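You operate a simulated robot arm through the tools that you are given. There is no shell and no other tool. Be economical: measure what you need, move in short steps, check, and stop when the job is done.

Carry out the task below with a simulated robot arm. There is one attempt and no reset: what you move stays moved.

Task
Press the crumbs in the square tin firm, then dust them from the red sifter.
Fine: all four quarters; dust till white; tamper and sifter go back. Set down upright: blue tamper, red sifter.
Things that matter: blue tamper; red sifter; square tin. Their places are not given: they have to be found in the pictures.

It is judged by the outcome, as a careful person would: the job done as asked, and still so three seconds after it is handed in. It fails if anything else is knocked over, pushed out of place, dropped, spilled or broken.

Robot
A 7-joint arm with a fingered hand, fixed in place. Base frame: the origin is at the foot of the arm, x ahead of it, y to its left, z up. Lengths are in cm, angles in rad, forces in N, time in s.
With the tool pointing down near the work surface it reaches from about 14 to 74 cm from the base axis. Its first joint turns from -1.204 to 3.002 rad. Payload 3.4 kg.
The tool frame sits at the grasp point between the pads (the TCP): z along the fingers, y along the line on which they close. The tips reach 3.9 cm beyond it. Largest opening 18 cm; the body of the gripper starts 11.1 cm behind the TCP. The gripper is a hand of 3 fingers: y runs from the thumb to the fingers, the wrist lies at [0, 0, -26.2] in the tool frame, and closing takes about 1.5 s.
Orientation is that of the tool frame in the base frame, as a unit quaternion [x, y, z, w]. With the fingers straight down and closing along the base's y, the tool's x points along the base's -x, its y along +y and its z along -z.

Tools
- The arm moves only by the tool drive_tool. Its argument "moves" is a list of rows, each a list of 6 numbers: the shift along the base's x, y, z in units of 200 mm (1.0 is 200 mm), then the turn, a rotation vector about the base's x, y, z in units of 180 degrees (1.0 is 180 degrees). In form: [[tx, ty, tz, ax, ay, az], ...]. A call has 1 to 8 rows; each row is the pose to reach, as a shift and turn from the pose commanded when the call began. "claw" is the closure in counts, from 0 (fully open) to 255 (shut), set as the call begins (left out, the last holds). A call with a number of a shift or a turn outside -1 to 1 is refused whole. A row lasts 0.2 s, in which the tool goes at most 5 cm and 0.15 rad; a call with a longer step from one row to the next is refused whole, and so is a gripper value outside its range. A pose out of reach is approached as far as the arm can. The call stops where the force on the tool passes 40 N (or 10 N more than at its start, if that is more) or the arm is blocked; 0.2 s more then pass. The fingers move at their own pace (about 7.2 cm/s each) and stop on an object; they squeeze with about 29 N. The grip force told is the motor's: it shows also when the fingers shut on nothing. Time passes only in rows, and 0.2 s behind the last, so rows that repeat a pose let the fingers close. It gives the time, the measured TCP pose, the force on the tool (base axes), the opening and the grip force at its end, in the units of the frame above (readings bear some noise), with the torque about the TCP (base axes, N m) and any sound that the robot's microphone picked up.
- Cameras (640 x 400 px; columns grow to the right, rows downward): "scene" is fixed at [41.17, -65.22, 172.75]; the picture's right is [1.00, 0.02, 0.00], its down [0.02, -0.94, -0.33] and it looks along [-0.01, 0.33, -0.95] (base axes); focal length 250 px, centre (320, 200). "wrist" rides on the gripper at [6.3, -3.6, -12.8] in the tool frame; the picture's right is [0.50, 0.87, 0.00], its down [-0.75, 0.44, -0.49] and it looks along [-0.43, 0.25, 0.87] (tool axes); focal length 226 px, centre (320, 200).
- snapshot(camera): a new picture of that camera. It takes no simulated time.
- lift_body(by): slides the trunk up (or, below 0, down) by that many cm; the arm rides with it, the base frame stays. It gives what a move gives, with no picture.
- finger_targets(finger1, finger2, thumb_bend): sets how far each is bent, from 0 (flat) to 1 (curled in); at 0.3 the hand is open as for a grip, at 0.7 the pads meet at the TCP. One left out holds its place. A second passes; each finger stops where it meets its share of the squeeze, and holds until it gets a number again. A gripper value or a shape takes the hand back. It gives what a move gives, with no picture; readings hold the bend of each and the force on the fingers (four entries, about 0 where the hand has none), thumb and palm.
- preshape(shape): the hand has 3 fingers and takes this shape, open, in about a second: jaw (thumb against the fingers, like two jaws); tri (thumb and two fingers); tip (a fingertip pinch); poke (one finger out to press); point (the index stretched); flat (the hand flat); cup (the hand cupped); fist (a fist). The gripper value then closes the fingers along that shape, each until it touches; the sizes above hold for jaw. It gives what a move gives, with no picture.
- probe_pixels(camera, pixels): for up to 12 pixels [column, row] of the newest picture of that camera ("zoom" is the newest enlarged one), the place [x, y, z] in the base frame of the surface seen there, good to about 0.3 cm, but the place of the scene camera against the robot may be out by one fixed shift of up to 2.5 cm in any direction. It takes no simulated time.
- enlarge(camera, box): a new picture of the part [left, top, right, bottom] of that camera's present view, enlarged. It takes no simulated time.
- hand_in(): hands the job in; it is judged then, once.

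Go step by step. Measure first, check grasps and placings, and put right what went wrong. The budget is 80 turns and 54 pictures, counting those below and the enlarged ones. Unless the task says otherwise, let go and move clear before handing in, and close with one line.

The tools are called after "Call:" by a JSON object that holds its "method" and its "body". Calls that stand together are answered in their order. drive_tool: Moves the arm, as the interface text tells. Its arguments: {"type":"object","properties":{"moves":{"type":"array","items":{"type":"array","items":{"type":"number"}}},"claw":{"type":"number"}},"required":["moves"]} The other tools are called the same way: lift_body (by) slides the trunk up or down; preshape (shape) gives the hand a shape; finger_targets (finger1, finger2, thumb_bend) moves the fingers one by one; snapshot (camera) takes a picture; probe_pixels (camera, pixels) gives the place of the surface under pixels of a picture; enlarge (camera, box) takes an enlarged picture of a part of a camera's view; hand_in () hands the job in.

At the start:

```text
time_s: 0.0
tool_pos: [21.15, -29.52, 134.5]
tool_rot: [0.0, 1.0, 0.001, 0.0]
ft_force: [-0.1, 0.5, -0.5]
torque: [0.01, 0.01, 0.03]
grip_width: 18.02
gripper_force: 0.0
shape: jaw
bend: [0.3, 0.3, 0.3]
finger forces: [0.1, 0.0, 0.0, 0.0, 0.0, 0.1]
trunk travel left (down, up): [-35.0, 19.2]
```

scene: 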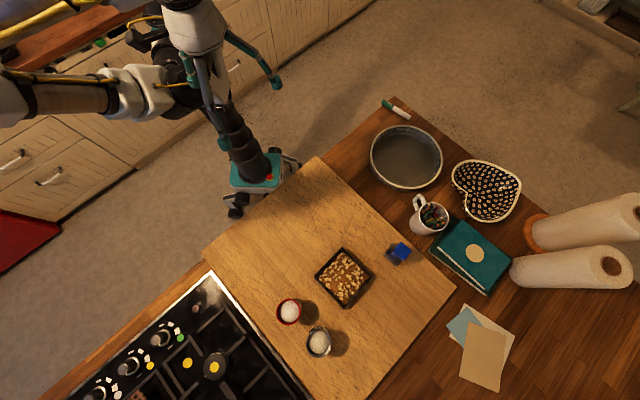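
wrist: 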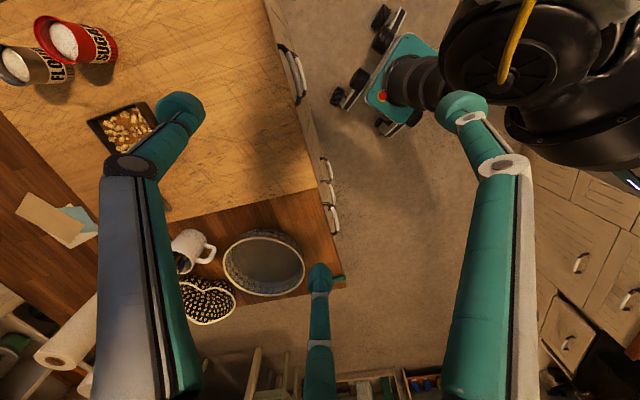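

The scene shows the tin near (343,277), the blue tamper near (399,252), a red sifter at (290,311) and a grey one at (319,341). I'll zoom in and measure them.

Call:
{"method": "enlarge", "body": {"camera": "scene", "box": [260, 220, 420, 370]}}

Call:
{"method": "probe_pixels", "body": {"camera": "scene", "pixels": [[399, 252], [290, 311], [319, 341], [343, 277], [343, 248], [316, 277], [346, 306], [372, 274], [370, 230], [250, 250], [300, 230], [330, 370]]}}

```text
2.67 times, centred on (340, 295) of scene
```

zoom: 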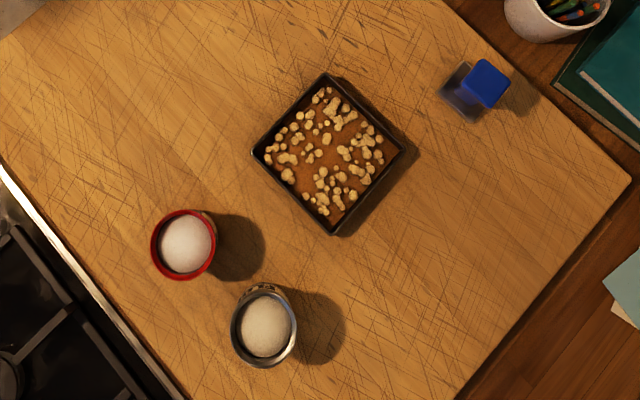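

```text
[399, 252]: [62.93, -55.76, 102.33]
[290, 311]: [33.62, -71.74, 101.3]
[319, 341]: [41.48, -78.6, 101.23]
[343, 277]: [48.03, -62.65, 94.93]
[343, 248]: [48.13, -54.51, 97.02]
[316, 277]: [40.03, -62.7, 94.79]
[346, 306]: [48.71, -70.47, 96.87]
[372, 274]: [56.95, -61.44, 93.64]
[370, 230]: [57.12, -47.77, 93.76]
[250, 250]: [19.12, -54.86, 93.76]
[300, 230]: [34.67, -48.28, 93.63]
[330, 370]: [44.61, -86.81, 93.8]
```

The counter reads z≈93.7 in the scene camera. I'll probe matching points in the wrist picture to find the camera shift, and details in the zoom.

Call:
{"method": "probe_pixels", "body": {"camera": "zoom", "pixels": [[486, 84], [455, 95], [470, 115], [460, 65], [327, 75], [403, 150], [333, 233], [252, 151], [180, 211], [183, 279], [152, 245], [216, 243]]}}

Call:
{"method": "enlarge", "body": {"camera": "wrist", "box": [0, 0, 240, 150]}}

```text
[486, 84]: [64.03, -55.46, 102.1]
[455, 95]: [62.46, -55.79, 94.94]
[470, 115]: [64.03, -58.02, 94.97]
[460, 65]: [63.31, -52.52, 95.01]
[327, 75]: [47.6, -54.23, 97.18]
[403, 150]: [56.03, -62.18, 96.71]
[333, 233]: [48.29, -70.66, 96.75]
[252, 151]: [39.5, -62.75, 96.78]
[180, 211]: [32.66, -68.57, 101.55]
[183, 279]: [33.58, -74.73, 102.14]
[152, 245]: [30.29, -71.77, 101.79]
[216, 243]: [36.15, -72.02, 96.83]
```

```text
2.67 times, centred on (120, 75) of wrist
```

zoom: 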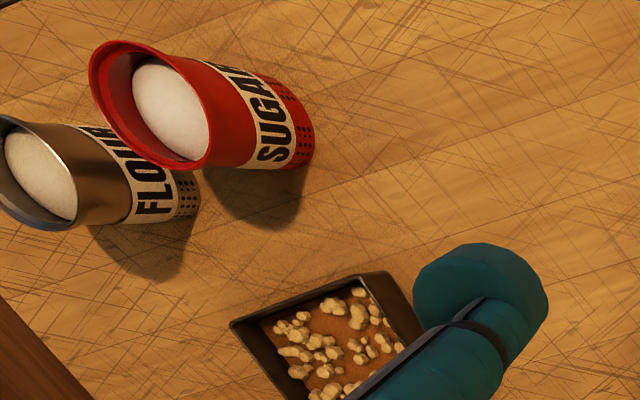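

Call:
{"method": "probe_pixels", "body": {"camera": "zoom", "pixels": [[232, 322], [385, 272], [170, 105], [95, 85], [207, 150], [120, 45], [300, 160], [312, 130], [450, 100], [40, 175], [350, 340], [185, 210]]}}

```text
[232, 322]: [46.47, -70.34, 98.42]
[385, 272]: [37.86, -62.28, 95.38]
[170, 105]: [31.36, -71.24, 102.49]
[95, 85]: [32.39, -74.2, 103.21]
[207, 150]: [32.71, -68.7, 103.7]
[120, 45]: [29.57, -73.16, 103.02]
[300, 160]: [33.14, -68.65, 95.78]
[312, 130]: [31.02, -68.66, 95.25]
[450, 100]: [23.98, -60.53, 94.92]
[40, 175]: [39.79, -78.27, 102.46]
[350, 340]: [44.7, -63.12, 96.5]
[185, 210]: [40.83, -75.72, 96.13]
```

Comparing tin corners, true ≈ scene + (-1.7, +0.4, +1.4), so the counter is at about z 95. I'll move toward the tamper, staying high, and check the reach.

Call:
{"method": "drive_tool", "body": {"moves": [[0.2, -0.12, -0.02, 0, 0, 0], [0.4, -0.25, -0.05, 0, 0, 0], [0.6, -0.37, -0.08, 0, 0, 0], [0.8, -0.5, -0.1, 0, 0, 0], [1, -0.62, -0.12, 0, 0, 0], [1, -0.62, -0.12, 0, 0, 0]]}}

Call:
{"method": "snapshot", "body": {"camera": "wrist"}}

Call:
{"method": "snapshot", "body": {"camera": "scene"}}

```text
time_s: 1.4
tool_pos: [41.1, -41.46, 132.37]
tool_rot: [0.0, 1.0, -0.001, 0.001]
ft_force: [0.3, -0.3, 0.2]
torque: [-0.04, -0.01, 0.0]
grip_width: 18.0
gripper_force: 0.1
shape: jaw
bend: [0.3, 0.3, 0.3]
finger forces: [0.1, 0.0, 0.0, 0.1, 0.1, 0.1]
trunk travel left (down, up): [-35.0, 19.2]
```

```text
49 pictures are left
```

wrist: 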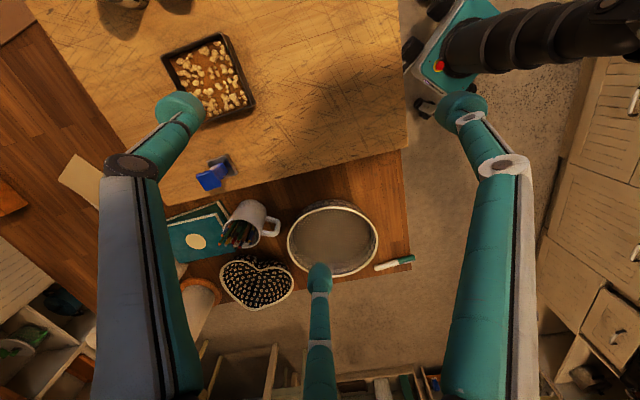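

```text
48 pictures are left
```

scene: 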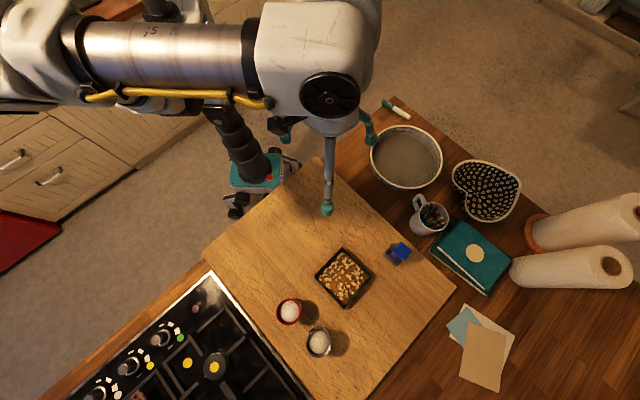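

The arm reached its target. I'll zoom in on the tamper at about (214,172) in the wrist view and measure it.

Call:
{"method": "enlarge", "body": {"camera": "wrist", "box": [140, 30, 300, 200]}}

```text
2.35 times, centred on (220, 115) of wrist
```

zoom: 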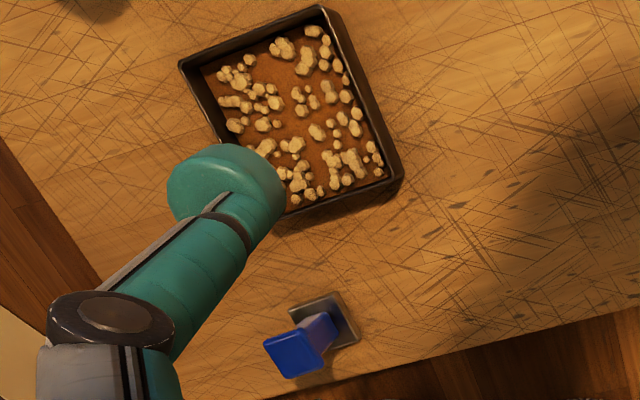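

Call:
{"method": "probe_pixels", "body": {"camera": "zoom", "pixels": [[291, 352], [318, 368], [265, 350], [308, 330], [338, 294], [358, 340], [318, 330], [182, 68], [320, 8], [398, 185], [300, 100], [420, 280]]}}

Call:
{"method": "probe_pixels", "body": {"camera": "scene", "pixels": [[343, 248], [320, 280], [346, 306]]}}

```text
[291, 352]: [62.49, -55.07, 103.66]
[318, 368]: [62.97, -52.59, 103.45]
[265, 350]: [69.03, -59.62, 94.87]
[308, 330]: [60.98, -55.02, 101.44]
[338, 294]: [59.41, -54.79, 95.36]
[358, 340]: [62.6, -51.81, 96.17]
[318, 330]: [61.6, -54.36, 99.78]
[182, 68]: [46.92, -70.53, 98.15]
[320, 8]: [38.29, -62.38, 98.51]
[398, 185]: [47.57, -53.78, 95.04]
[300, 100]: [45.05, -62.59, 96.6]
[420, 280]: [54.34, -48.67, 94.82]
```

```text
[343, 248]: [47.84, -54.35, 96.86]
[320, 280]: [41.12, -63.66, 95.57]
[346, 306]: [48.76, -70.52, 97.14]
```

The tamper knob is at about (62.5,-54.9,103.6). Its base is 4.4 cm square and turned 45°, the same as the tin, whose centre is about (46.5,-62.2). I'll move above the tamper with the hand partly closed.

Call:
{"method": "drive_tool", "body": {"moves": [[0.2, -0.13, -0.14, 0, 0, 0], [0.4, -0.26, -0.28, 0, 0, 0], [0.6, -0.39, -0.42, 0, 0, 0], [0.8, -0.52, -0.56, 0, 0, 0], [1, -0.65, -0.65, 0, 0, 0], [1, -0.65, -0.65, 0, 0, 0], [1, -0.65, -0.65, 0, 0, 0]], "claw": 150}}

Call:
{"method": "snapshot", "body": {"camera": "wrist"}}

```text
refused: row 1 steps farther than a row can; nothing moved
```

```text
46 pictures are left
```

wrist: 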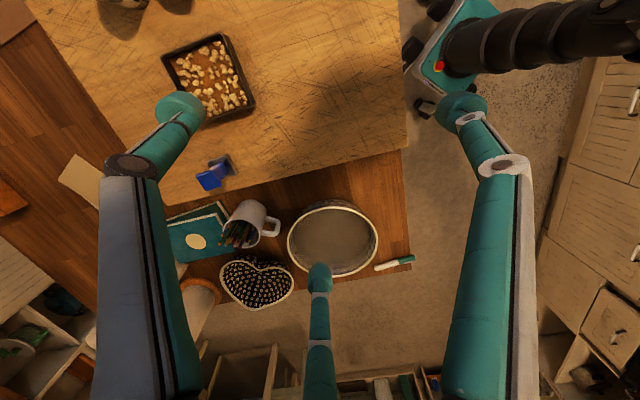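

Call:
{"method": "drive_tool", "body": {"moves": [[0.16, -0.1, -0.1, 0, 0, 0], [0.33, -0.21, -0.21, 0, 0, 0], [0.5, -0.32, -0.32, 0, 0, 0], [0.67, -0.43, -0.43, 0, 0, 0], [0.84, -0.54, -0.54, 0, 0, 0], [1, -0.65, -0.65, 0, 0, 0], [1, -0.65, -0.65, 0, 0, 0], [1, -0.65, -0.65, 0, 0, 0]], "claw": 150}}

Call:
{"method": "snapshot", "body": {"camera": "wrist"}}

```text
time_s: 3.2
tool_pos: [61.2, -54.57, 118.89]
tool_rot: [-0.001, 1.0, -0.002, 0.0]
ft_force: [0.3, 0.1, -0.4]
torque: [-0.03, 0.01, -0.02]
grip_width: 7.47
gripper_force: 0.0
shape: jaw
bend: [0.71, 0.71, 0.73]
finger forces: [0.0, 0.0, 0.0, 0.0, 0.1, 0.0]
trunk travel left (down, up): [-35.0, 19.2]
```

```text
45 pictures are left
```

wrist: 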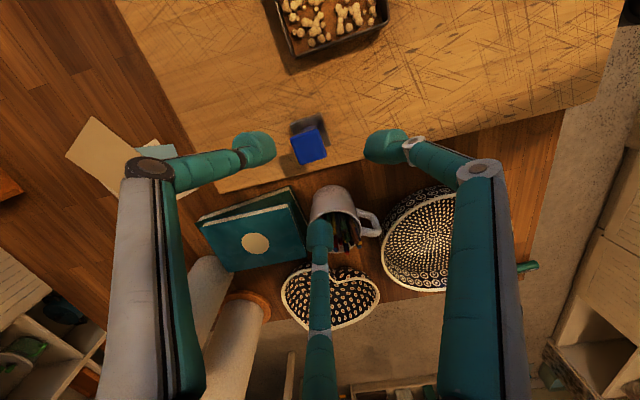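

Reach is good here. I'll re-measure the knob at (308,146) and the mug close by.

Call:
{"method": "probe_pixels", "body": {"camera": "wrist", "pixels": [[308, 146], [292, 137], [316, 128], [327, 155], [302, 163], [295, 122], [325, 118], [333, 190], [315, 205], [308, 135]]}}

Call:
{"method": "enlarge", "body": {"camera": "wrist", "box": [230, 90, 410, 230]}}

```text
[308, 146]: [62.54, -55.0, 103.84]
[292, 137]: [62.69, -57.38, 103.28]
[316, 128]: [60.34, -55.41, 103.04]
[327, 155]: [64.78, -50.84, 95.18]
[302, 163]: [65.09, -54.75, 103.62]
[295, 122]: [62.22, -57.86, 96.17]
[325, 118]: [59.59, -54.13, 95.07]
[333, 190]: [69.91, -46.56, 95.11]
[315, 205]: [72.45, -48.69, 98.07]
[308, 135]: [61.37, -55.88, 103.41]
```

```text
2.86 times, centred on (320, 160) of wrist
```

zoom: 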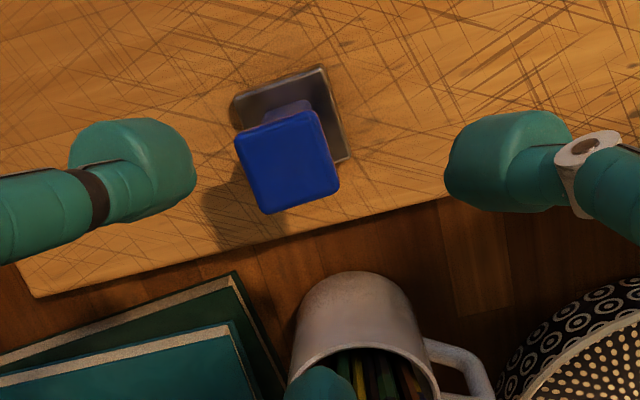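

The knob centre is (62.6,-55.0), 3.4 cm square with faces at 45°. I'll yaw 45° so the thumb meets a face, centre over it and go lower.

Call:
{"method": "drive_tool", "body": {"moves": [[0.07, -0.02, 0, 0, 0, 0.0417], [0.07, -0.02, 0, 0, 0, 0.0833], [0.07, -0.02, 0, 0, 0, 0.125], [0.07, -0.02, -0.1, 0, 0, 0.1667], [0.07, -0.02, -0.2, 0, 0, 0.2083], [0.07, -0.02, -0.3, 0, 0, 0.25], [0.07, -0.02, -0.3, 0, 0, 0.25], [0.07, -0.02, -0.3, 0, 0, 0.25]]}}

Call:
{"method": "snapshot", "body": {"camera": "wrist"}}

```text
time_s: 5.0
tool_pos: [62.54, -54.91, 113.19]
tool_rot: [-0.383, 0.924, -0.001, 0.0]
ft_force: [-1.2, -0.1, 0.4]
torque: [0.0, -0.01, -0.01]
grip_width: 7.45
gripper_force: 0.1
shape: jaw
bend: [0.71, 0.71, 0.73]
finger forces: [0.0, 0.0, 0.0, 0.1, 0.0, 0.0]
trunk travel left (down, up): [-35.0, 19.2]
```

```text
43 pictures are left
```

wrist: 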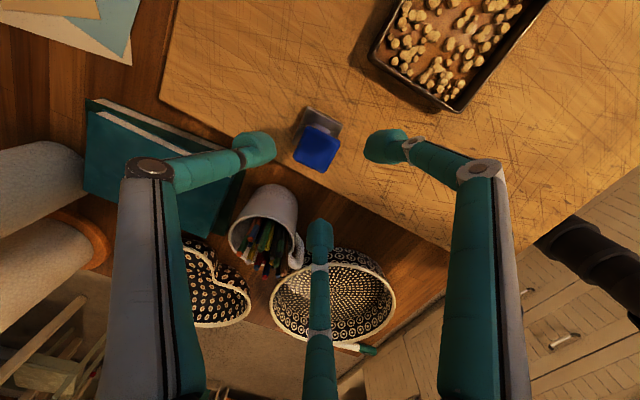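

Centred over the knob at (318,148). Next I'll descend to TCP z≈102.5.

Call:
{"method": "drive_tool", "body": {"moves": [[0, 0, -0.12, 0, 0, 0], [0, 0, -0.24, 0, 0, 0], [0, 0, -0.36, 0, 0, 0], [0, 0, -0.46, 0, 0, 0], [0, 0, -0.53, 0, 0, 0], [0, 0, -0.53, 0, 0, 0]]}}

Call:
{"method": "snapshot", "body": {"camera": "wrist"}}

```text
time_s: 6.4
tool_pos: [62.44, -54.87, 102.36]
tool_rot: [-0.383, 0.924, -0.001, 0.0]
ft_force: [-0.2, 0.0, -1.4]
torque: [-0.02, 0.0, -0.01]
grip_width: 7.48
gripper_force: 0.1
shape: jaw
bend: [0.71, 0.71, 0.73]
finger forces: [0.0, 0.0, 0.0, 0.1, 0.0, 0.0]
trunk travel left (down, up): [-35.0, 19.2]
```

```text
42 pictures are left
```

wrist: 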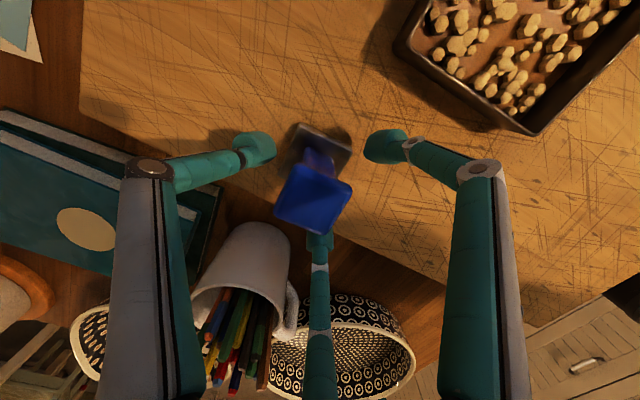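

The fingertips surround the tamper. I'll close the hand.

Call:
{"method": "drive_tool", "body": {"moves": [[0, 0, 0, 0, 0, 0], [0, 0, 0, 0, 0, 0], [0, 0, 0, 0, 0, 0], [0, 0, 0, 0, 0, 0], [0, 0, 0, 0, 0, 0], [0, 0, 0, 0, 0, 0]], "claw": 255}}

Call:
{"method": "snapshot", "body": {"camera": "wrist"}}

```text
time_s: 7.8
tool_pos: [62.5, -54.92, 102.4]
tool_rot: [-0.383, 0.924, -0.001, 0.001]
ft_force: [-0.3, -0.7, -0.1]
torque: [0.0, -0.05, -0.02]
grip_width: 2.78
gripper_force: 28.8
shape: jaw
bend: [0.72, 0.72, 0.74]
finger forces: [22.9, 24.2, 0.1, 0.0, 25.3, 0.0]
trunk travel left (down, up): [-35.0, 19.2]
```

```text
41 pictures are left
```

wrist: 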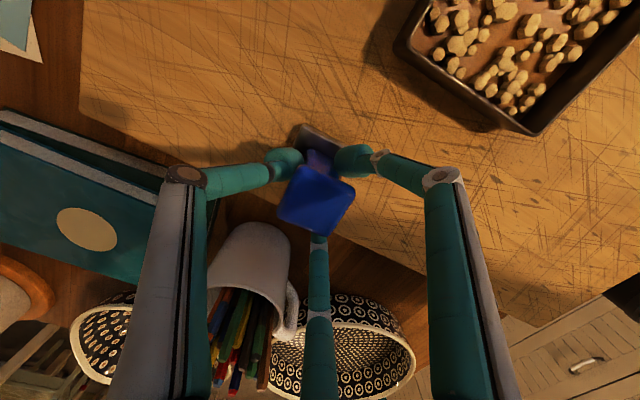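

Gripped with about 24 N on each finger. I'll lift 7 cm and check for tilt.

Call:
{"method": "drive_tool", "body": {"moves": [[0, 0, 0.05, 0, 0, 0], [0, 0, 0.15, 0, 0, 0], [0, 0, 0.25, 0, 0, 0], [0, 0, 0.35, 0, 0, 0], [0, 0, 0.4, 0, 0, 0], [0, 0, 0.4, 0, 0, 0]]}}

Call:
{"method": "enlarge", "body": {"camera": "wrist", "box": [220, 80, 420, 240]}}

Call:
{"method": "enlarge", "body": {"camera": "scene", "box": [320, 170, 480, 320]}}

```text
time_s: 9.2
tool_pos: [62.46, -54.86, 110.32]
tool_rot: [-0.383, 0.924, -0.001, 0.0]
ft_force: [0.2, -0.9, -1.8]
torque: [0.01, 0.0, 0.04]
grip_width: 2.76
gripper_force: 28.5
shape: jaw
bend: [0.72, 0.72, 0.74]
finger forces: [22.8, 24.2, 0.0, 0.0, 25.3, 0.0]
trunk travel left (down, up): [-35.0, 19.2]
```

```text
2.50 times, centred on (320, 160) of wrist
```

zoom: 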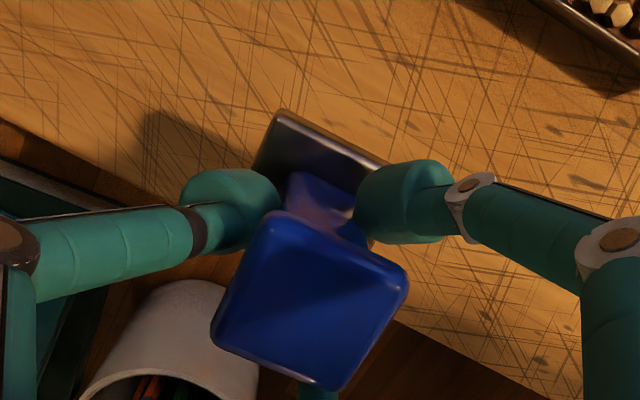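

```text
2.67 times, centred on (400, 245) of scene
```

zoom: 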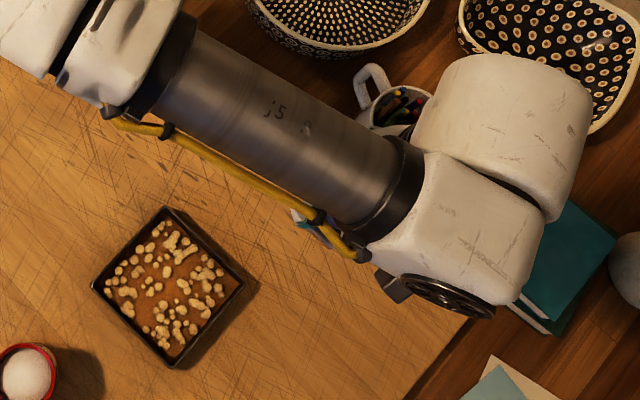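

The tamper is held by its neck and upright. I'll carry it over the tin's east quarter and stay high.

Call:
{"method": "drive_tool", "body": {"moves": [[-0.15, -0.09, 0, 0, 0, 0], [-0.31, -0.18, 0, 0, 0, 0], [-0.46, -0.27, 0, 0, 0, 0], [-0.6, -0.36, 0, 0, 0, 0], [-0.6, -0.36, 0, 0, 0, 0], [-0.6, -0.36, 0, 0, 0, 0]]}}

Call:
{"method": "snapshot", "body": {"camera": "wrist"}}

```text
time_s: 10.6
tool_pos: [50.44, -62.18, 110.57]
tool_rot: [-0.382, 0.924, 0.0, 0.0]
ft_force: [-0.8, 0.3, -1.5]
torque: [0.0, 0.01, -0.02]
grip_width: 2.74
gripper_force: 29.3
shape: jaw
bend: [0.72, 0.72, 0.74]
finger forces: [22.8, 24.1, 0.1, 0.1, 25.4, 0.1]
trunk travel left (down, up): [-35.0, 19.2]
```

```text
38 pictures are left
```

wrist: 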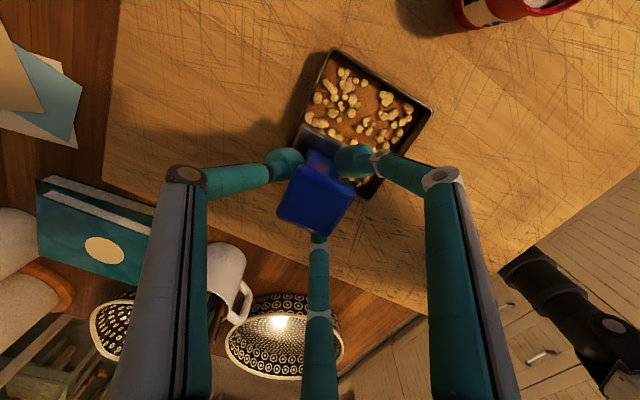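

Call:
{"method": "enlarge", "body": {"camera": "wrist", "box": [260, 30, 450, 220]}}

```text
2.11 times, centred on (355, 125) of wrist
```

zoom: 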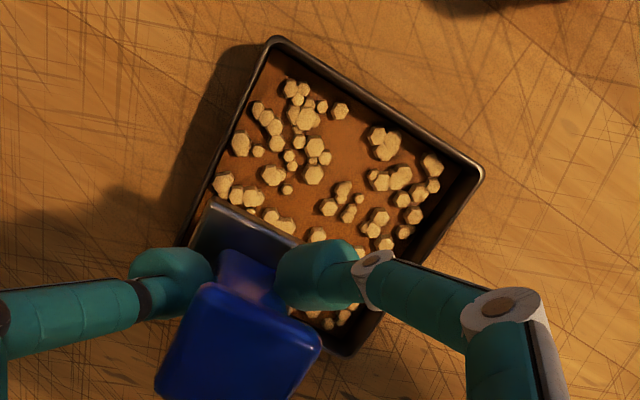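

Call:
{"method": "probe_pixels", "body": {"camera": "zoom", "pixels": [[276, 42], [478, 177], [346, 350], [188, 238], [268, 65], [450, 190], [215, 203], [300, 245], [400, 200], [335, 125], [380, 110], [375, 325]]}}

```text
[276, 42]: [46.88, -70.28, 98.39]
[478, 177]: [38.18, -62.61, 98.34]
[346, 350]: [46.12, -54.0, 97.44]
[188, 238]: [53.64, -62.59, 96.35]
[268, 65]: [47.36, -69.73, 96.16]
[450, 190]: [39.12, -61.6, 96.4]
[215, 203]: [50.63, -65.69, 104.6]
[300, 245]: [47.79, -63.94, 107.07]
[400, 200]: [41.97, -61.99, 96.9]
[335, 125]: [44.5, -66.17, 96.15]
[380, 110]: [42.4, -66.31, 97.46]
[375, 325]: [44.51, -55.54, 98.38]
```

Tin corners confirm the centre at (46.5,-62.15), with the crumb bed at about z 96–97.4. I'll lower the tamper onto the east quarter in small steps and watch the force.

Call:
{"method": "drive_tool", "body": {"moves": [[0, 0.003, -0.1, 0, 0, 0], [0, 0.003, -0.2, 0, 0, 0], [0, 0.003, -0.25, 0, 0, 0], [0, 0.003, -0.275, 0, 0, 0], [0, 0.003, -0.29, 0, 0, 0], [0, 0.003, -0.305, 0, 0, 0], [0, 0.003, -0.315, 0, 0, 0], [0, 0.003, -0.325, 0, 0, 0]]}}

```text
time_s: 12.4
tool_pos: [50.61, -61.94, 103.9]
tool_rot: [-0.382, 0.924, -0.001, 0.0]
ft_force: [-0.5, 0.7, -1.7]
torque: [-0.01, 0.0, 0.04]
grip_width: 2.75
gripper_force: 28.8
shape: jaw
bend: [0.72, 0.72, 0.74]
finger forces: [22.9, 24.0, 0.1, 0.0, 25.3, 0.0]
trunk travel left (down, up): [-35.0, 19.2]
```

Call:
{"method": "drive_tool", "body": {"moves": [[-0.005, 0, -0.01, 0, 0, 0], [-0.005, 0, -0.02, 0, 0, 0], [-0.005, 0, -0.03, 0, 0, 0], [-0.005, 0, -0.03, 0, 0, 0]]}}

Call:
{"method": "enlarge", "body": {"camera": "wrist", "box": [260, 30, 450, 220]}}

```text
time_s: 13.4
tool_pos: [50.58, -61.93, 103.5]
tool_rot: [-0.383, 0.924, -0.002, 0.002]
ft_force: [0.4, -1.0, 8.2]
torque: [0.0, 0.0, 0.0]
grip_width: 2.77
gripper_force: 29.6
shape: jaw
bend: [0.72, 0.72, 0.74]
finger forces: [23.6, 24.5, 0.1, 0.0, 26.5, 0.0]
trunk travel left (down, up): [-35.0, 19.2]
```

```text
2.11 times, centred on (355, 125) of wrist
```

zoom: 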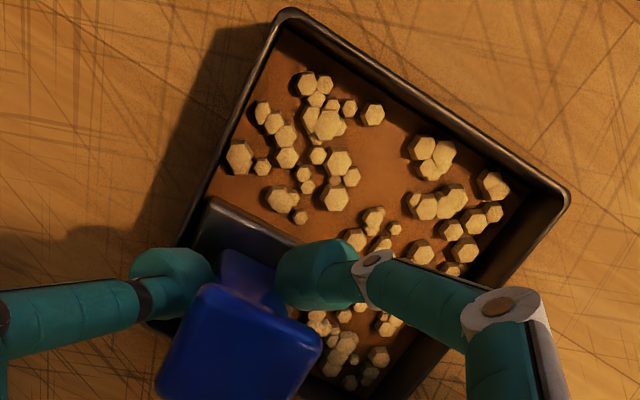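

Contact at about 10 N. I'll press further toward 25–30 N.

Call:
{"method": "drive_tool", "body": {"moves": [[-0.002, -0.003, -0.01, 0, 0, 0], [-0.002, -0.003, -0.02, 0, 0, 0], [-0.002, -0.003, -0.02, 0, 0, 0], [-0.002, -0.003, -0.02, 0, 0, 0]]}}

```text
time_s: 14.4
tool_pos: [50.54, -62.0, 103.3]
tool_rot: [-0.384, 0.923, -0.003, 0.003]
ft_force: [2.6, -2.6, 29.2]
torque: [-0.21, -0.13, 0.01]
grip_width: 2.89
gripper_force: 28.7
shape: jaw
bend: [0.72, 0.72, 0.75]
finger forces: [25.9, 27.1, 0.0, 0.0, 31.8, 0.0]
trunk travel left (down, up): [-35.0, 19.2]
```

It reached about 31 N. I'll raise, shift over the south quarter and look at the east one.

Call:
{"method": "drive_tool", "body": {"moves": [[0, 0, 0.05, 0, 0, 0], [0, 0, 0.15, 0, 0, 0], [0, 0, 0.3, 0, 0, 0], [-0.1, -0.1, 0.33, 0, 0, 0], [-0.195, -0.2, 0.33, 0, 0, 0], [-0.195, -0.2, 0.33, 0, 0, 0]]}}

Call:
{"method": "enlarge", "body": {"camera": "wrist", "box": [220, 30, 450, 250]}}

Call:
{"method": "enlarge", "body": {"camera": "scene", "box": [300, 230, 380, 310]}}

```text
time_s: 15.8
tool_pos: [46.51, -66.28, 109.48]
tool_rot: [-0.383, 0.924, 0.0, 0.0]
ft_force: [0.7, -0.5, -1.9]
torque: [0.01, -0.02, -0.01]
grip_width: 2.85
gripper_force: 29.1
shape: jaw
bend: [0.72, 0.72, 0.74]
finger forces: [24.8, 26.2, 0.0, 0.1, 26.8, 0.0]
trunk travel left (down, up): [-35.0, 19.2]
```

```text
1.82 times, centred on (335, 140) of wrist
```

zoom: 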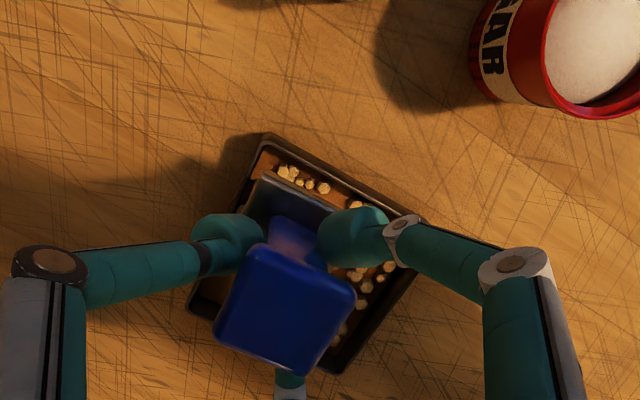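

```text
5.00 times, centred on (340, 270) of scene
```

zoom: 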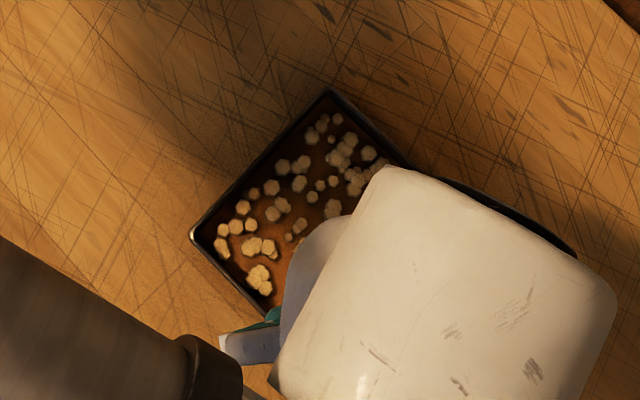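

East quarter isn't visible from here. Next I'll press the south quarter the same way.

Call:
{"method": "drive_tool", "body": {"moves": [[0, 0.012, -0.1, 0, 0, 0], [0, 0.012, -0.2, 0, 0, 0], [0, 0.012, -0.27, 0, 0, 0], [0, 0.012, -0.29, 0, 0, 0], [0, 0.012, -0.305, 0, 0, 0], [0, 0.012, -0.318, 0, 0, 0], [0, 0.012, -0.326, 0, 0, 0], [0, 0.012, -0.33, 0, 0, 0]]}}

```text
time_s: 17.6
tool_pos: [46.58, -65.73, 103.28]
tool_rot: [-0.383, 0.924, -0.003, 0.002]
ft_force: [-1.6, -1.7, 20.8]
torque: [-0.08, -0.01, -0.02]
grip_width: 2.87
gripper_force: 28.6
shape: jaw
bend: [0.72, 0.72, 0.75]
finger forces: [26.4, 27.1, 0.0, 0.0, 28.5, 0.0]
trunk travel left (down, up): [-35.0, 19.2]
```

Call:
{"method": "drive_tool", "body": {"moves": [[0, -0.006, -0.006, 0, 0, 0], [0, -0.006, -0.01, 0, 0, 0], [0, -0.006, -0.01, 0, 0, 0]]}}

Call:
{"method": "drive_tool", "body": {"moves": [[0, 0, 0.05, 0, 0, 0], [0, 0, 0.15, 0, 0, 0], [0, 0, 0.3, 0, 0, 0], [-0.1, 0.09, 0.34, 0, 0, 0], [-0.194, 0.175, 0.34, 0, 0, 0], [-0.194, 0.175, 0.34, 0, 0, 0]]}}

Call:
{"method": "enlarge", "body": {"camera": "wrist", "box": [220, 30, 450, 250]}}

```text
time_s: 18.4
tool_pos: [46.52, -65.71, 103.14]
tool_rot: [-0.383, 0.924, -0.004, 0.002]
ft_force: [3.2, -1.1, 34.7]
torque: [-0.05, -0.17, 0.02]
grip_width: 2.94
gripper_force: 29.0
shape: jaw
bend: [0.72, 0.72, 0.75]
finger forces: [26.6, 28.5, 0.0, 0.1, 31.7, 0.0]
trunk travel left (down, up): [-35.0, 19.2]
```

```text
time_s: 19.8
tool_pos: [42.53, -62.77, 109.4]
tool_rot: [-0.383, 0.924, 0.0, 0.0]
ft_force: [-0.2, -0.5, -1.2]
torque: [0.0, 0.03, -0.02]
grip_width: 2.84
gripper_force: 28.9
shape: jaw
bend: [0.72, 0.72, 0.75]
finger forces: [24.9, 26.2, 0.1, 0.0, 27.2, 0.1]
trunk travel left (down, up): [-35.0, 19.2]
```

```text
1.82 times, centred on (335, 140) of wrist
```

zoom: 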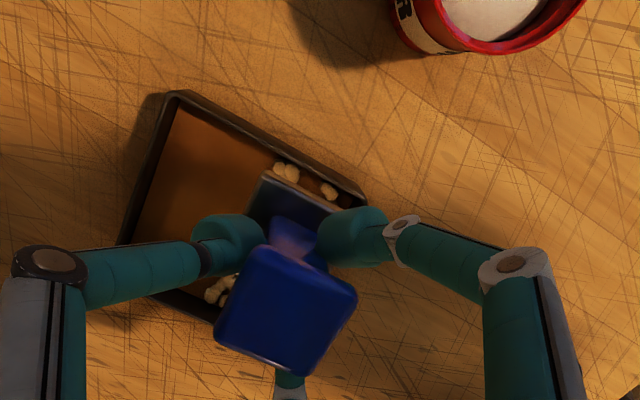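

The east and south quarters now look smooth. Pressing the west quarter.

Call:
{"method": "drive_tool", "body": {"moves": [[0.006, 0.015, -0.1, 0, 0, 0], [0.006, 0.015, -0.2, 0, 0, 0], [0.006, 0.015, -0.27, 0, 0, 0], [0.006, 0.015, -0.29, 0, 0, 0], [0.006, 0.015, -0.305, 0, 0, 0], [0.006, 0.015, -0.32, 0, 0, 0], [0.006, 0.015, -0.332, 0, 0, 0], [0.006, 0.015, -0.338, 0, 0, 0]]}}

```text
time_s: 21.6
tool_pos: [42.84, -61.89, 103.38]
tool_rot: [-0.383, 0.924, -0.005, 0.003]
ft_force: [-0.5, -6.2, 27.5]
torque: [-0.27, 0.05, -0.09]
grip_width: 2.89
gripper_force: 29.0
shape: jaw
bend: [0.72, 0.72, 0.75]
finger forces: [27.3, 26.4, 0.0, 0.0, 31.2, 0.0]
trunk travel left (down, up): [-35.0, 19.2]
```

Side force is -6 N, so the tamper may be close to the NW wall. I'll back off, correct y by -0.35 and press again.

Call:
{"method": "drive_tool", "body": {"moves": [[0, 0, 0.05, 0, 0, 0], [0, -0.02, 0.07, 0, 0, 0], [0, -0.02, 0.04, 0, 0, 0], [0, -0.02, 0.02, 0, 0, 0], [0, -0.02, 0.01, 0, 0, 0], [0, -0.02, 0.0, 0, 0, 0], [0, -0.02, -0.005, 0, 0, 0]]}}

```text
time_s: 23.2
tool_pos: [42.7, -62.25, 103.21]
tool_rot: [-0.383, 0.924, -0.005, 0.003]
ft_force: [0.4, -3.6, 34.2]
torque: [-0.21, -0.04, -0.05]
grip_width: 2.94
gripper_force: 28.9
shape: jaw
bend: [0.72, 0.72, 0.75]
finger forces: [27.6, 27.6, 0.0, 0.1, 31.2, 0.0]
trunk travel left (down, up): [-35.0, 19.2]
```

Good press at 34 N. Moving to the north quarter.

Call:
{"method": "drive_tool", "body": {"moves": [[0, 0, 0.05, 0, 0, 0], [0, 0, 0.15, 0, 0, 0], [0, 0, 0.3, 0, 0, 0], [0.1, 0.1, 0.34, 0, 0, 0], [0.183, 0.188, 0.34, 0, 0, 0], [0.183, 0.188, 0.34, 0, 0, 0]]}}

Call:
{"method": "enlarge", "body": {"camera": "wrist", "box": [220, 30, 450, 250]}}

```text
time_s: 24.6
tool_pos: [46.45, -59.05, 109.32]
tool_rot: [-0.382, 0.924, 0.001, 0.001]
ft_force: [-0.5, 0.9, -0.9]
torque: [0.04, -0.02, 0.0]
grip_width: 2.83
gripper_force: 28.4
shape: jaw
bend: [0.72, 0.72, 0.75]
finger forces: [25.0, 26.2, 0.0, 0.0, 26.7, 0.1]
trunk travel left (down, up): [-35.0, 19.2]
```

```text
1.82 times, centred on (335, 140) of wrist
```

zoom: 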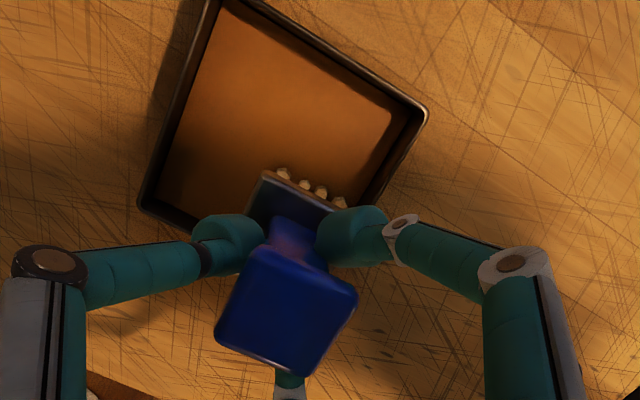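

Three quarters are smooth. Pressing the north quarter.

Call:
{"method": "drive_tool", "body": {"moves": [[0, 0, -0.1, 0, 0, 0], [0, 0, -0.2, 0, 0, 0], [0, 0, -0.27, 0, 0, 0], [0, 0, -0.29, 0, 0, 0], [0, 0, -0.305, 0, 0, 0], [0, 0, -0.32, 0, 0, 0], [0, 0, -0.332, 0, 0, 0], [0, 0, -0.342, 0, 0, 0]]}}

```text
time_s: 26.4
tool_pos: [46.41, -58.59, 103.29]
tool_rot: [-0.383, 0.924, -0.003, 0.003]
ft_force: [0.9, -6.2, 35.3]
torque: [-0.36, -0.13, -0.06]
grip_width: 3.01
gripper_force: 29.1
shape: jaw
bend: [0.72, 0.72, 0.75]
finger forces: [27.5, 27.0, 0.0, 0.0, 33.0, 0.0]
trunk travel left (down, up): [-35.0, 19.2]
```

35 N pressed. I'll raise and head back toward the tamper's spot, then look at the tin.

Call:
{"method": "drive_tool", "body": {"moves": [[0, 0, 0.05, 0, 0, 0], [0, 0, 0.15, 0, 0, 0], [0, 0, 0.34, 0, 0, 0], [0.2, 0.05, 0.38, 0, 0, 0], [0.4, 0.1, 0.38, 0, 0, 0], [0.6, 0.14, 0.38, 0, 0, 0], [0.8, 0.18, 0.38, 0, 0, 0], [0.8, 0.18, 0.38, 0, 0, 0]]}}

Call:
{"method": "snapshot", "body": {"camera": "wrist"}}

Call:
{"method": "enlarge", "body": {"camera": "scene", "box": [300, 230, 400, 310]}}

```text
time_s: 28.2
tool_pos: [62.41, -54.98, 110.67]
tool_rot: [-0.384, 0.923, -0.002, 0.001]
ft_force: [0.1, -0.1, -0.6]
torque: [-0.01, -0.06, -0.02]
grip_width: 2.88
gripper_force: 29.1
shape: jaw
bend: [0.72, 0.72, 0.75]
finger forces: [24.7, 25.5, 0.0, 0.0, 25.8, 0.0]
trunk travel left (down, up): [-35.0, 19.2]
```

```text
31 pictures are left
```

wrist: 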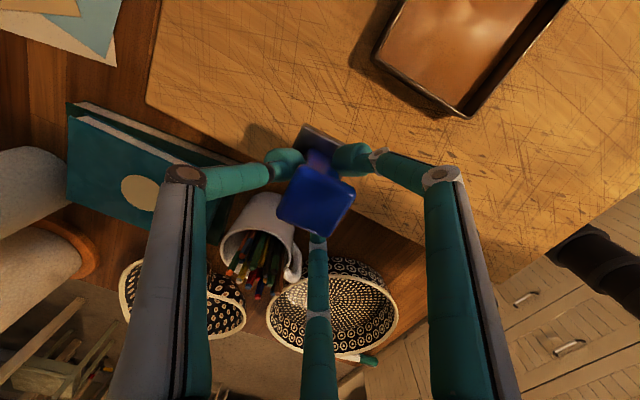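

```text
5.00 times, centred on (350, 270) of scene
```

zoom: 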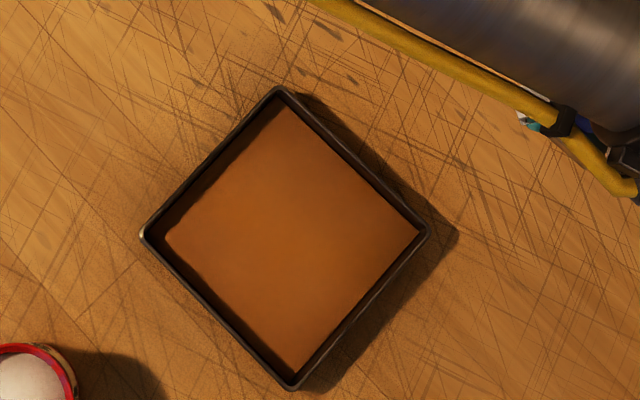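

All four quarters are smooth. Now I'll set the tamper back at its original place.

Call:
{"method": "drive_tool", "body": {"moves": [[0, -0.005, -0.1, 0, 0, 0], [0, -0.005, -0.2, 0, 0, 0], [0, -0.005, -0.3, 0, 0, 0], [0, -0.005, -0.36, 0, 0, 0], [0, -0.005, -0.39, 0, 0, 0], [0, -0.005, -0.405, 0, 0, 0], [0, -0.005, -0.415, 0, 0, 0]]}}

```text
time_s: 29.8
tool_pos: [62.37, -55.14, 102.17]
tool_rot: [-0.383, 0.924, -0.001, 0.002]
ft_force: [0.2, -0.8, 5.3]
torque: [-0.03, -0.03, 0.02]
grip_width: 2.91
gripper_force: 28.8
shape: jaw
bend: [0.72, 0.72, 0.75]
finger forces: [25.3, 25.6, 0.0, 0.1, 26.6, 0.0]
trunk travel left (down, up): [-35.0, 19.2]
```

Contact at about 6 N. Releasing the tamper.

Call:
{"method": "drive_tool", "body": {"moves": [[0, 0, 0, 0, 0, 0], [0, 0, 0, 0, 0, 0], [0, 0, 0, 0, 0, 0], [0, 0, 0, 0, 0, 0], [0, 0, 0, 0, 0, 0]], "claw": 140}}

Call:
{"method": "snapshot", "body": {"camera": "wrist"}}

```text
time_s: 31.0
tool_pos: [62.47, -55.2, 102.12]
tool_rot: [-0.383, 0.924, -0.001, 0.0]
ft_force: [-0.5, -0.3, 0.2]
torque: [-0.01, -0.01, 0.01]
grip_width: 8.05
gripper_force: 0.1
shape: jaw
bend: [0.71, 0.71, 0.73]
finger forces: [0.0, 0.1, 0.0, 0.1, 0.0, 0.1]
trunk travel left (down, up): [-35.0, 19.2]
```

```text
29 pictures are left
```

wrist: 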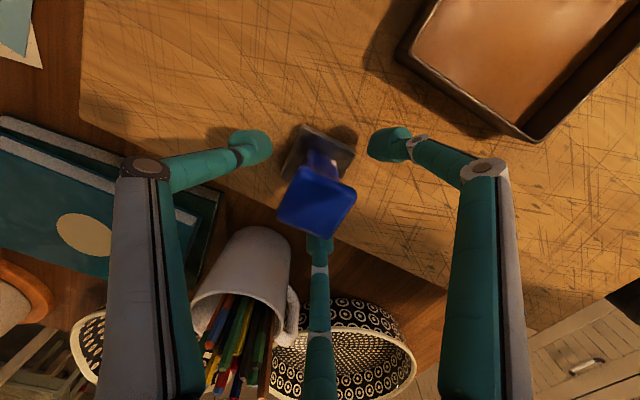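

The tamper stands upright and free. I'll raise straight up, then travel toward the red sifter.

Call:
{"method": "drive_tool", "body": {"moves": [[0, 0, 0.2, 0, 0, 0], [0, 0, 0.4, 0, 0, 0], [0, 0, 0.6, 0, 0, 0], [0, 0, 0.8, 0, 0, 0], [-0.23, -0.1, 0.8, 0, 0, 0], [-0.46, -0.2, 0.8, 0, 0, 0], [-0.69, -0.3, 0.8, 0, 0, 0], [-0.92, -0.4, 0.8, 0, 0, 0]]}}

Call:
{"method": "drive_tool", "body": {"moves": [[-0.15, -0.1, 0, 0, 0, -0.02], [-0.3, -0.2, 0, 0, 0, -0.05], [-0.4, -0.3, 0, 0, 0, -0.08], [-0.5, -0.36, 0, 0, 0, -0.1], [-0.5, -0.36, 0, 0, 0, -0.1]]}}

Call:
{"method": "snapshot", "body": {"camera": "wrist"}}

Call:
{"method": "snapshot", "body": {"camera": "scene"}}

```text
refused: row 5 steps farther than a row can; nothing moved
```

```text
time_s: 32.2
tool_pos: [52.57, -62.53, 101.74]
tool_rot: [-0.233, 0.973, -0.001, 0.0]
ft_force: [1.2, 0.8, 1.3]
torque: [0.02, 0.0, -0.05]
grip_width: 7.93
gripper_force: 0.0
shape: jaw
bend: [0.72, 0.71, 0.73]
finger forces: [1.9, 0.0, 0.0, 0.0, 0.0, 0.1]
trunk travel left (down, up): [-35.0, 19.2]
```

```text
28 pictures are left
```

wrist: 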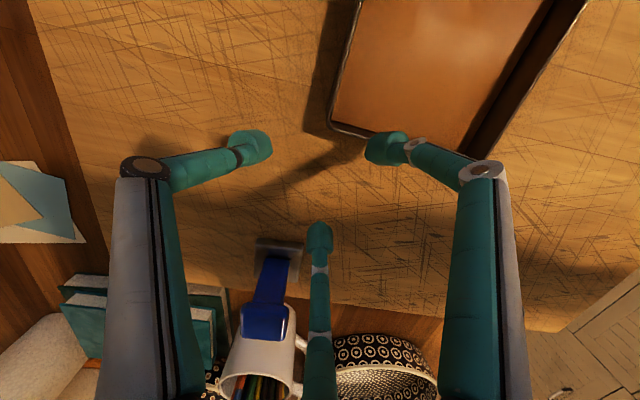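

```text
27 pictures are left
```

scene: 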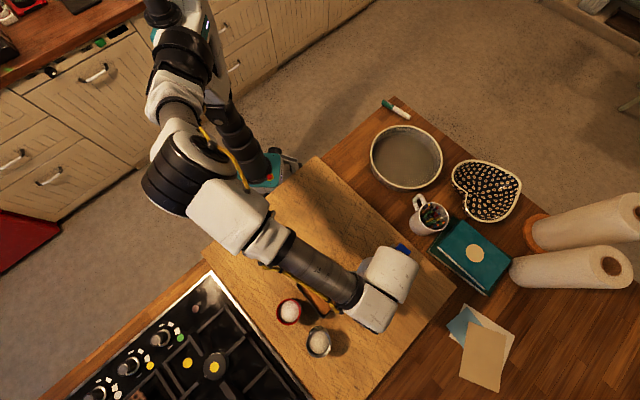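

My first call was refused and the second ran at low height, so the hand swept sideways past the tamper. It still looks upright. I'll raise straight up now and check everything.

Call:
{"method": "drive_tool", "body": {"moves": [[0, 0, 0.1, 0, 0, 0], [0, 0, 0.3, 0, 0, 0], [0, 0, 0.5, 0, 0, 0], [0, 0, 0.7, 0, 0, 0], [0, 0, 0.9, 0, 0, 0], [0, 0, 0.9, 0, 0, 0]]}}

Call:
{"method": "snapshot", "body": {"camera": "wrist"}}

```text
time_s: 33.6
tool_pos: [52.78, -62.52, 120.09]
tool_rot: [-0.234, 0.972, -0.001, 0.0]
ft_force: [-0.2, -0.9, -0.8]
torque: [0.02, -0.01, 0.02]
grip_width: 8.03
gripper_force: 0.1
shape: jaw
bend: [0.71, 0.71, 0.73]
finger forces: [0.0, 0.0, 0.1, 0.0, 0.0, 0.0]
trunk travel left (down, up): [-35.0, 19.2]
```

```text
26 pictures are left
```

wrist: 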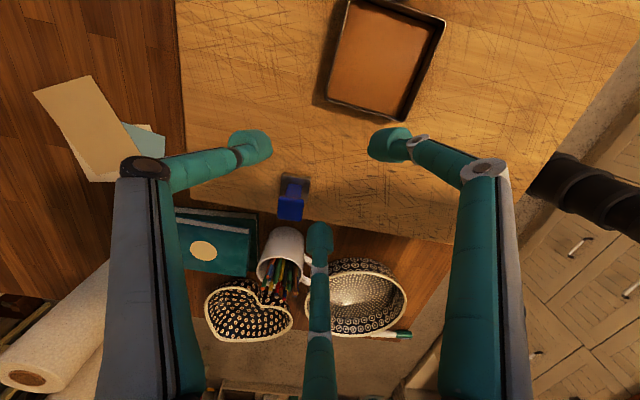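

Call:
{"method": "enlarge", "body": {"camera": "wrist", "box": [260, 0, 460, 240]}}

Call:
{"method": "probe_pixels", "body": {"camera": "wrist", "pixels": [[291, 206], [279, 200], [303, 202], [290, 218], [284, 176], [309, 181], [346, 2], [444, 20], [404, 121], [327, 97]]}}

```text
1.67 times, centred on (360, 120) of wrist
```

zoom: 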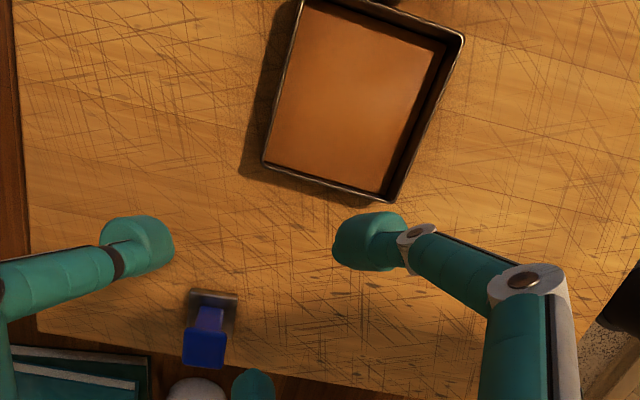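

```text
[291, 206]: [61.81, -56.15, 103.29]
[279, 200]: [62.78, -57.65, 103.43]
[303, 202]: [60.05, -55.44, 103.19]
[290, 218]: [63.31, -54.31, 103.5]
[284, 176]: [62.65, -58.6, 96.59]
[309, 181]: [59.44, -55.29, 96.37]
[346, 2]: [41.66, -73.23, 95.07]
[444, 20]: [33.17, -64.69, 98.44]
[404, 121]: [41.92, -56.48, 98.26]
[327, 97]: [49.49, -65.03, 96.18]
```

The tamper is essentially in place (knob about 0.3 cm off), but the tin got pushed about 5 cm: W corner is now (33.2,-64.7) and N (41.9,-56.5). I'll hook it from inside with closed fingertips and drag it back. First I'll close the hand above it and re-measure.

Call:
{"method": "drive_tool", "body": {"moves": [[-0.2, -0.04, 0, 0, 0, 0.03], [-0.4, -0.08, 0, 0, 0, 0.06], [-0.55, -0.11, 0, 0, 0, 0.1], [-0.55, -0.11, 0, 0, 0, 0.1], [-0.55, -0.11, 0, 0, 0, 0.1], [-0.55, -0.11, 0, 0, 0, 0.1]], "claw": 255}}

Call:
{"method": "enlarge", "body": {"camera": "wrist", "box": [220, 60, 420, 240]}}

```text
time_s: 35.0
tool_pos: [41.4, -64.6, 120.05]
tool_rot: [-0.383, 0.924, -0.001, 0.0]
ft_force: [-0.4, -0.3, 0.4]
torque: [-0.01, 0.01, -0.06]
grip_width: 0.02
gripper_force: 29.0
shape: jaw
bend: [0.66, 0.66, 0.66]
finger forces: [0.0, 0.0, 0.0, 0.0, 0.1, 0.0]
trunk travel left (down, up): [-35.0, 19.2]
```

```text
2.22 times, centred on (320, 150) of wrist
```

zoom: 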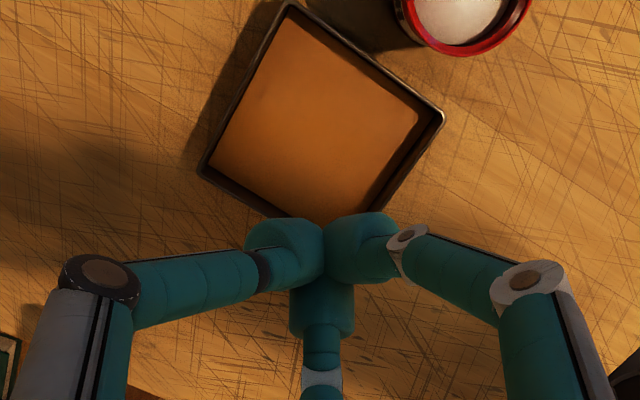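

Call:
{"method": "probe_pixels", "body": {"camera": "zoom", "pixels": [[290, 8], [438, 116], [205, 168], [218, 165], [288, 22], [412, 120], [285, 228], [355, 228], [320, 310], [320, 150], [400, 20], [530, 10]]}}

Call:
{"method": "enlarge", "body": {"camera": "scene", "box": [270, 230, 420, 350]}}

```text
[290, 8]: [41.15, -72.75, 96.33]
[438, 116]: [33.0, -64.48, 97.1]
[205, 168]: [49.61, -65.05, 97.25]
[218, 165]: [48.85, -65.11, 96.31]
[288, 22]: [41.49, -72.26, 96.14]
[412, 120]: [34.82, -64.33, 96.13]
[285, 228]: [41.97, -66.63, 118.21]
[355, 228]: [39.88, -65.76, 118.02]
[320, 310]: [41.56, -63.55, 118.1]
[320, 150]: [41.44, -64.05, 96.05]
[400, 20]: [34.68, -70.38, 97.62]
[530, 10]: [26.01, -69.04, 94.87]
```

```text
3.33 times, centred on (345, 290) of scene
```

zoom: 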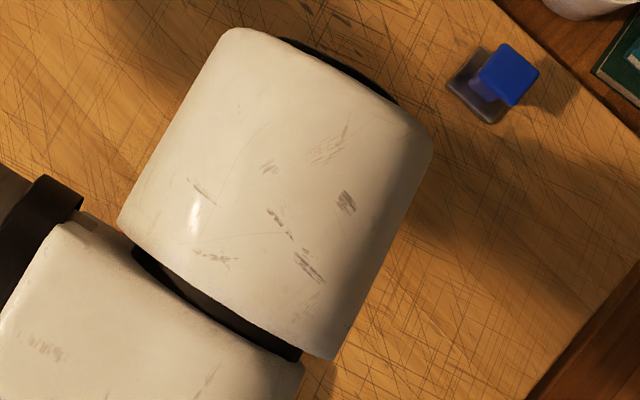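

The tin is now centred at (41.6,-64.75) and rotated about -4°. It needs to move (+4.9,+2.6). I'll lower the closed tips inside it to just above the crumbs (tips z≈97.3).

Call:
{"method": "drive_tool", "body": {"moves": [[0.045, -0.043, -0.15, 0, 0, 0], [0.045, -0.043, -0.35, 0, 0, 0], [0.045, -0.043, -0.55, 0, 0, 0], [0.045, -0.043, -0.75, 0, 0, 0], [0.045, -0.043, -0.88, 0, 0, 0], [0.045, -0.043, -0.935, 0, 0, 0], [0.045, -0.043, -0.935, 0, 0, 0]]}}

Call:
{"method": "enlarge", "body": {"camera": "wrist", "box": [220, 60, 420, 240]}}

```text
time_s: 36.6
tool_pos: [42.19, -65.36, 101.31]
tool_rot: [-0.382, 0.924, -0.001, 0.0]
ft_force: [0.2, 0.1, -0.7]
torque: [0.04, 0.02, -0.01]
grip_width: 0.03
gripper_force: 28.3
shape: jaw
bend: [0.66, 0.66, 0.66]
finger forces: [0.0, 0.0, 0.0, 0.1, 0.0, 0.0]
trunk travel left (down, up): [-35.0, 19.2]
```

```text
2.22 times, centred on (320, 150) of wrist
```

zoom: 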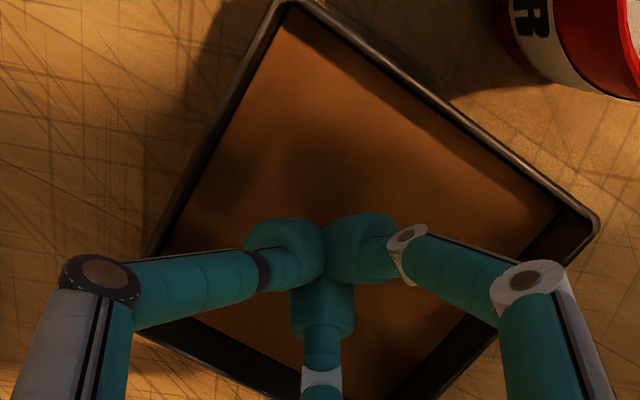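

Tips are inside and clear of the crumbs. I'll pull toward the north-east in small steps.

Call:
{"method": "drive_tool", "body": {"moves": [[0.035, 0.035, 0, 0, 0, 0], [0.07, 0.07, 0, 0, 0, 0], [0.105, 0.105, 0, 0, 0, 0], [0.14, 0.14, 0, 0, 0, 0], [0.175, 0.175, 0, 0, 0, 0], [0.175, 0.175, 0, 0, 0, 0]]}}

Call:
{"method": "enlarge", "body": {"camera": "wrist", "box": [180, 20, 460, 260]}}

```text
time_s: 38.0
tool_pos: [45.73, -62.0, 101.3]
tool_rot: [-0.382, 0.924, -0.001, 0.001]
ft_force: [-1.3, -2.0, 2.1]
torque: [0.0, 0.04, -0.01]
grip_width: 0.0
gripper_force: 29.4
shape: jaw
bend: [0.66, 0.67, 0.66]
finger forces: [0.0, 0.1, 0.0, 0.0, 0.1, 0.0]
trunk travel left (down, up): [-35.0, 19.2]
```

```text
1.67 times, centred on (320, 140) of wrist
```

zoom: 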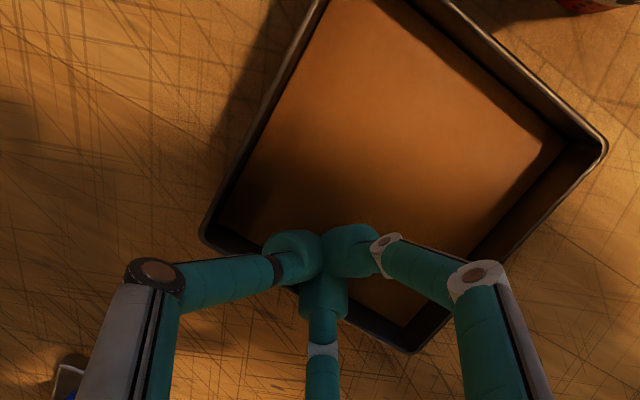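

Call:
{"method": "probe_pixels", "body": {"camera": "zoom", "pixels": [[602, 146], [207, 236], [412, 349], [448, 10], [325, 4]]}}

```text
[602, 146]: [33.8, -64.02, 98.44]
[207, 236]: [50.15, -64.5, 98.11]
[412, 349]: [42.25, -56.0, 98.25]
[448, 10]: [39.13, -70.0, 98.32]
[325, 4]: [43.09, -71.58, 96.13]
```

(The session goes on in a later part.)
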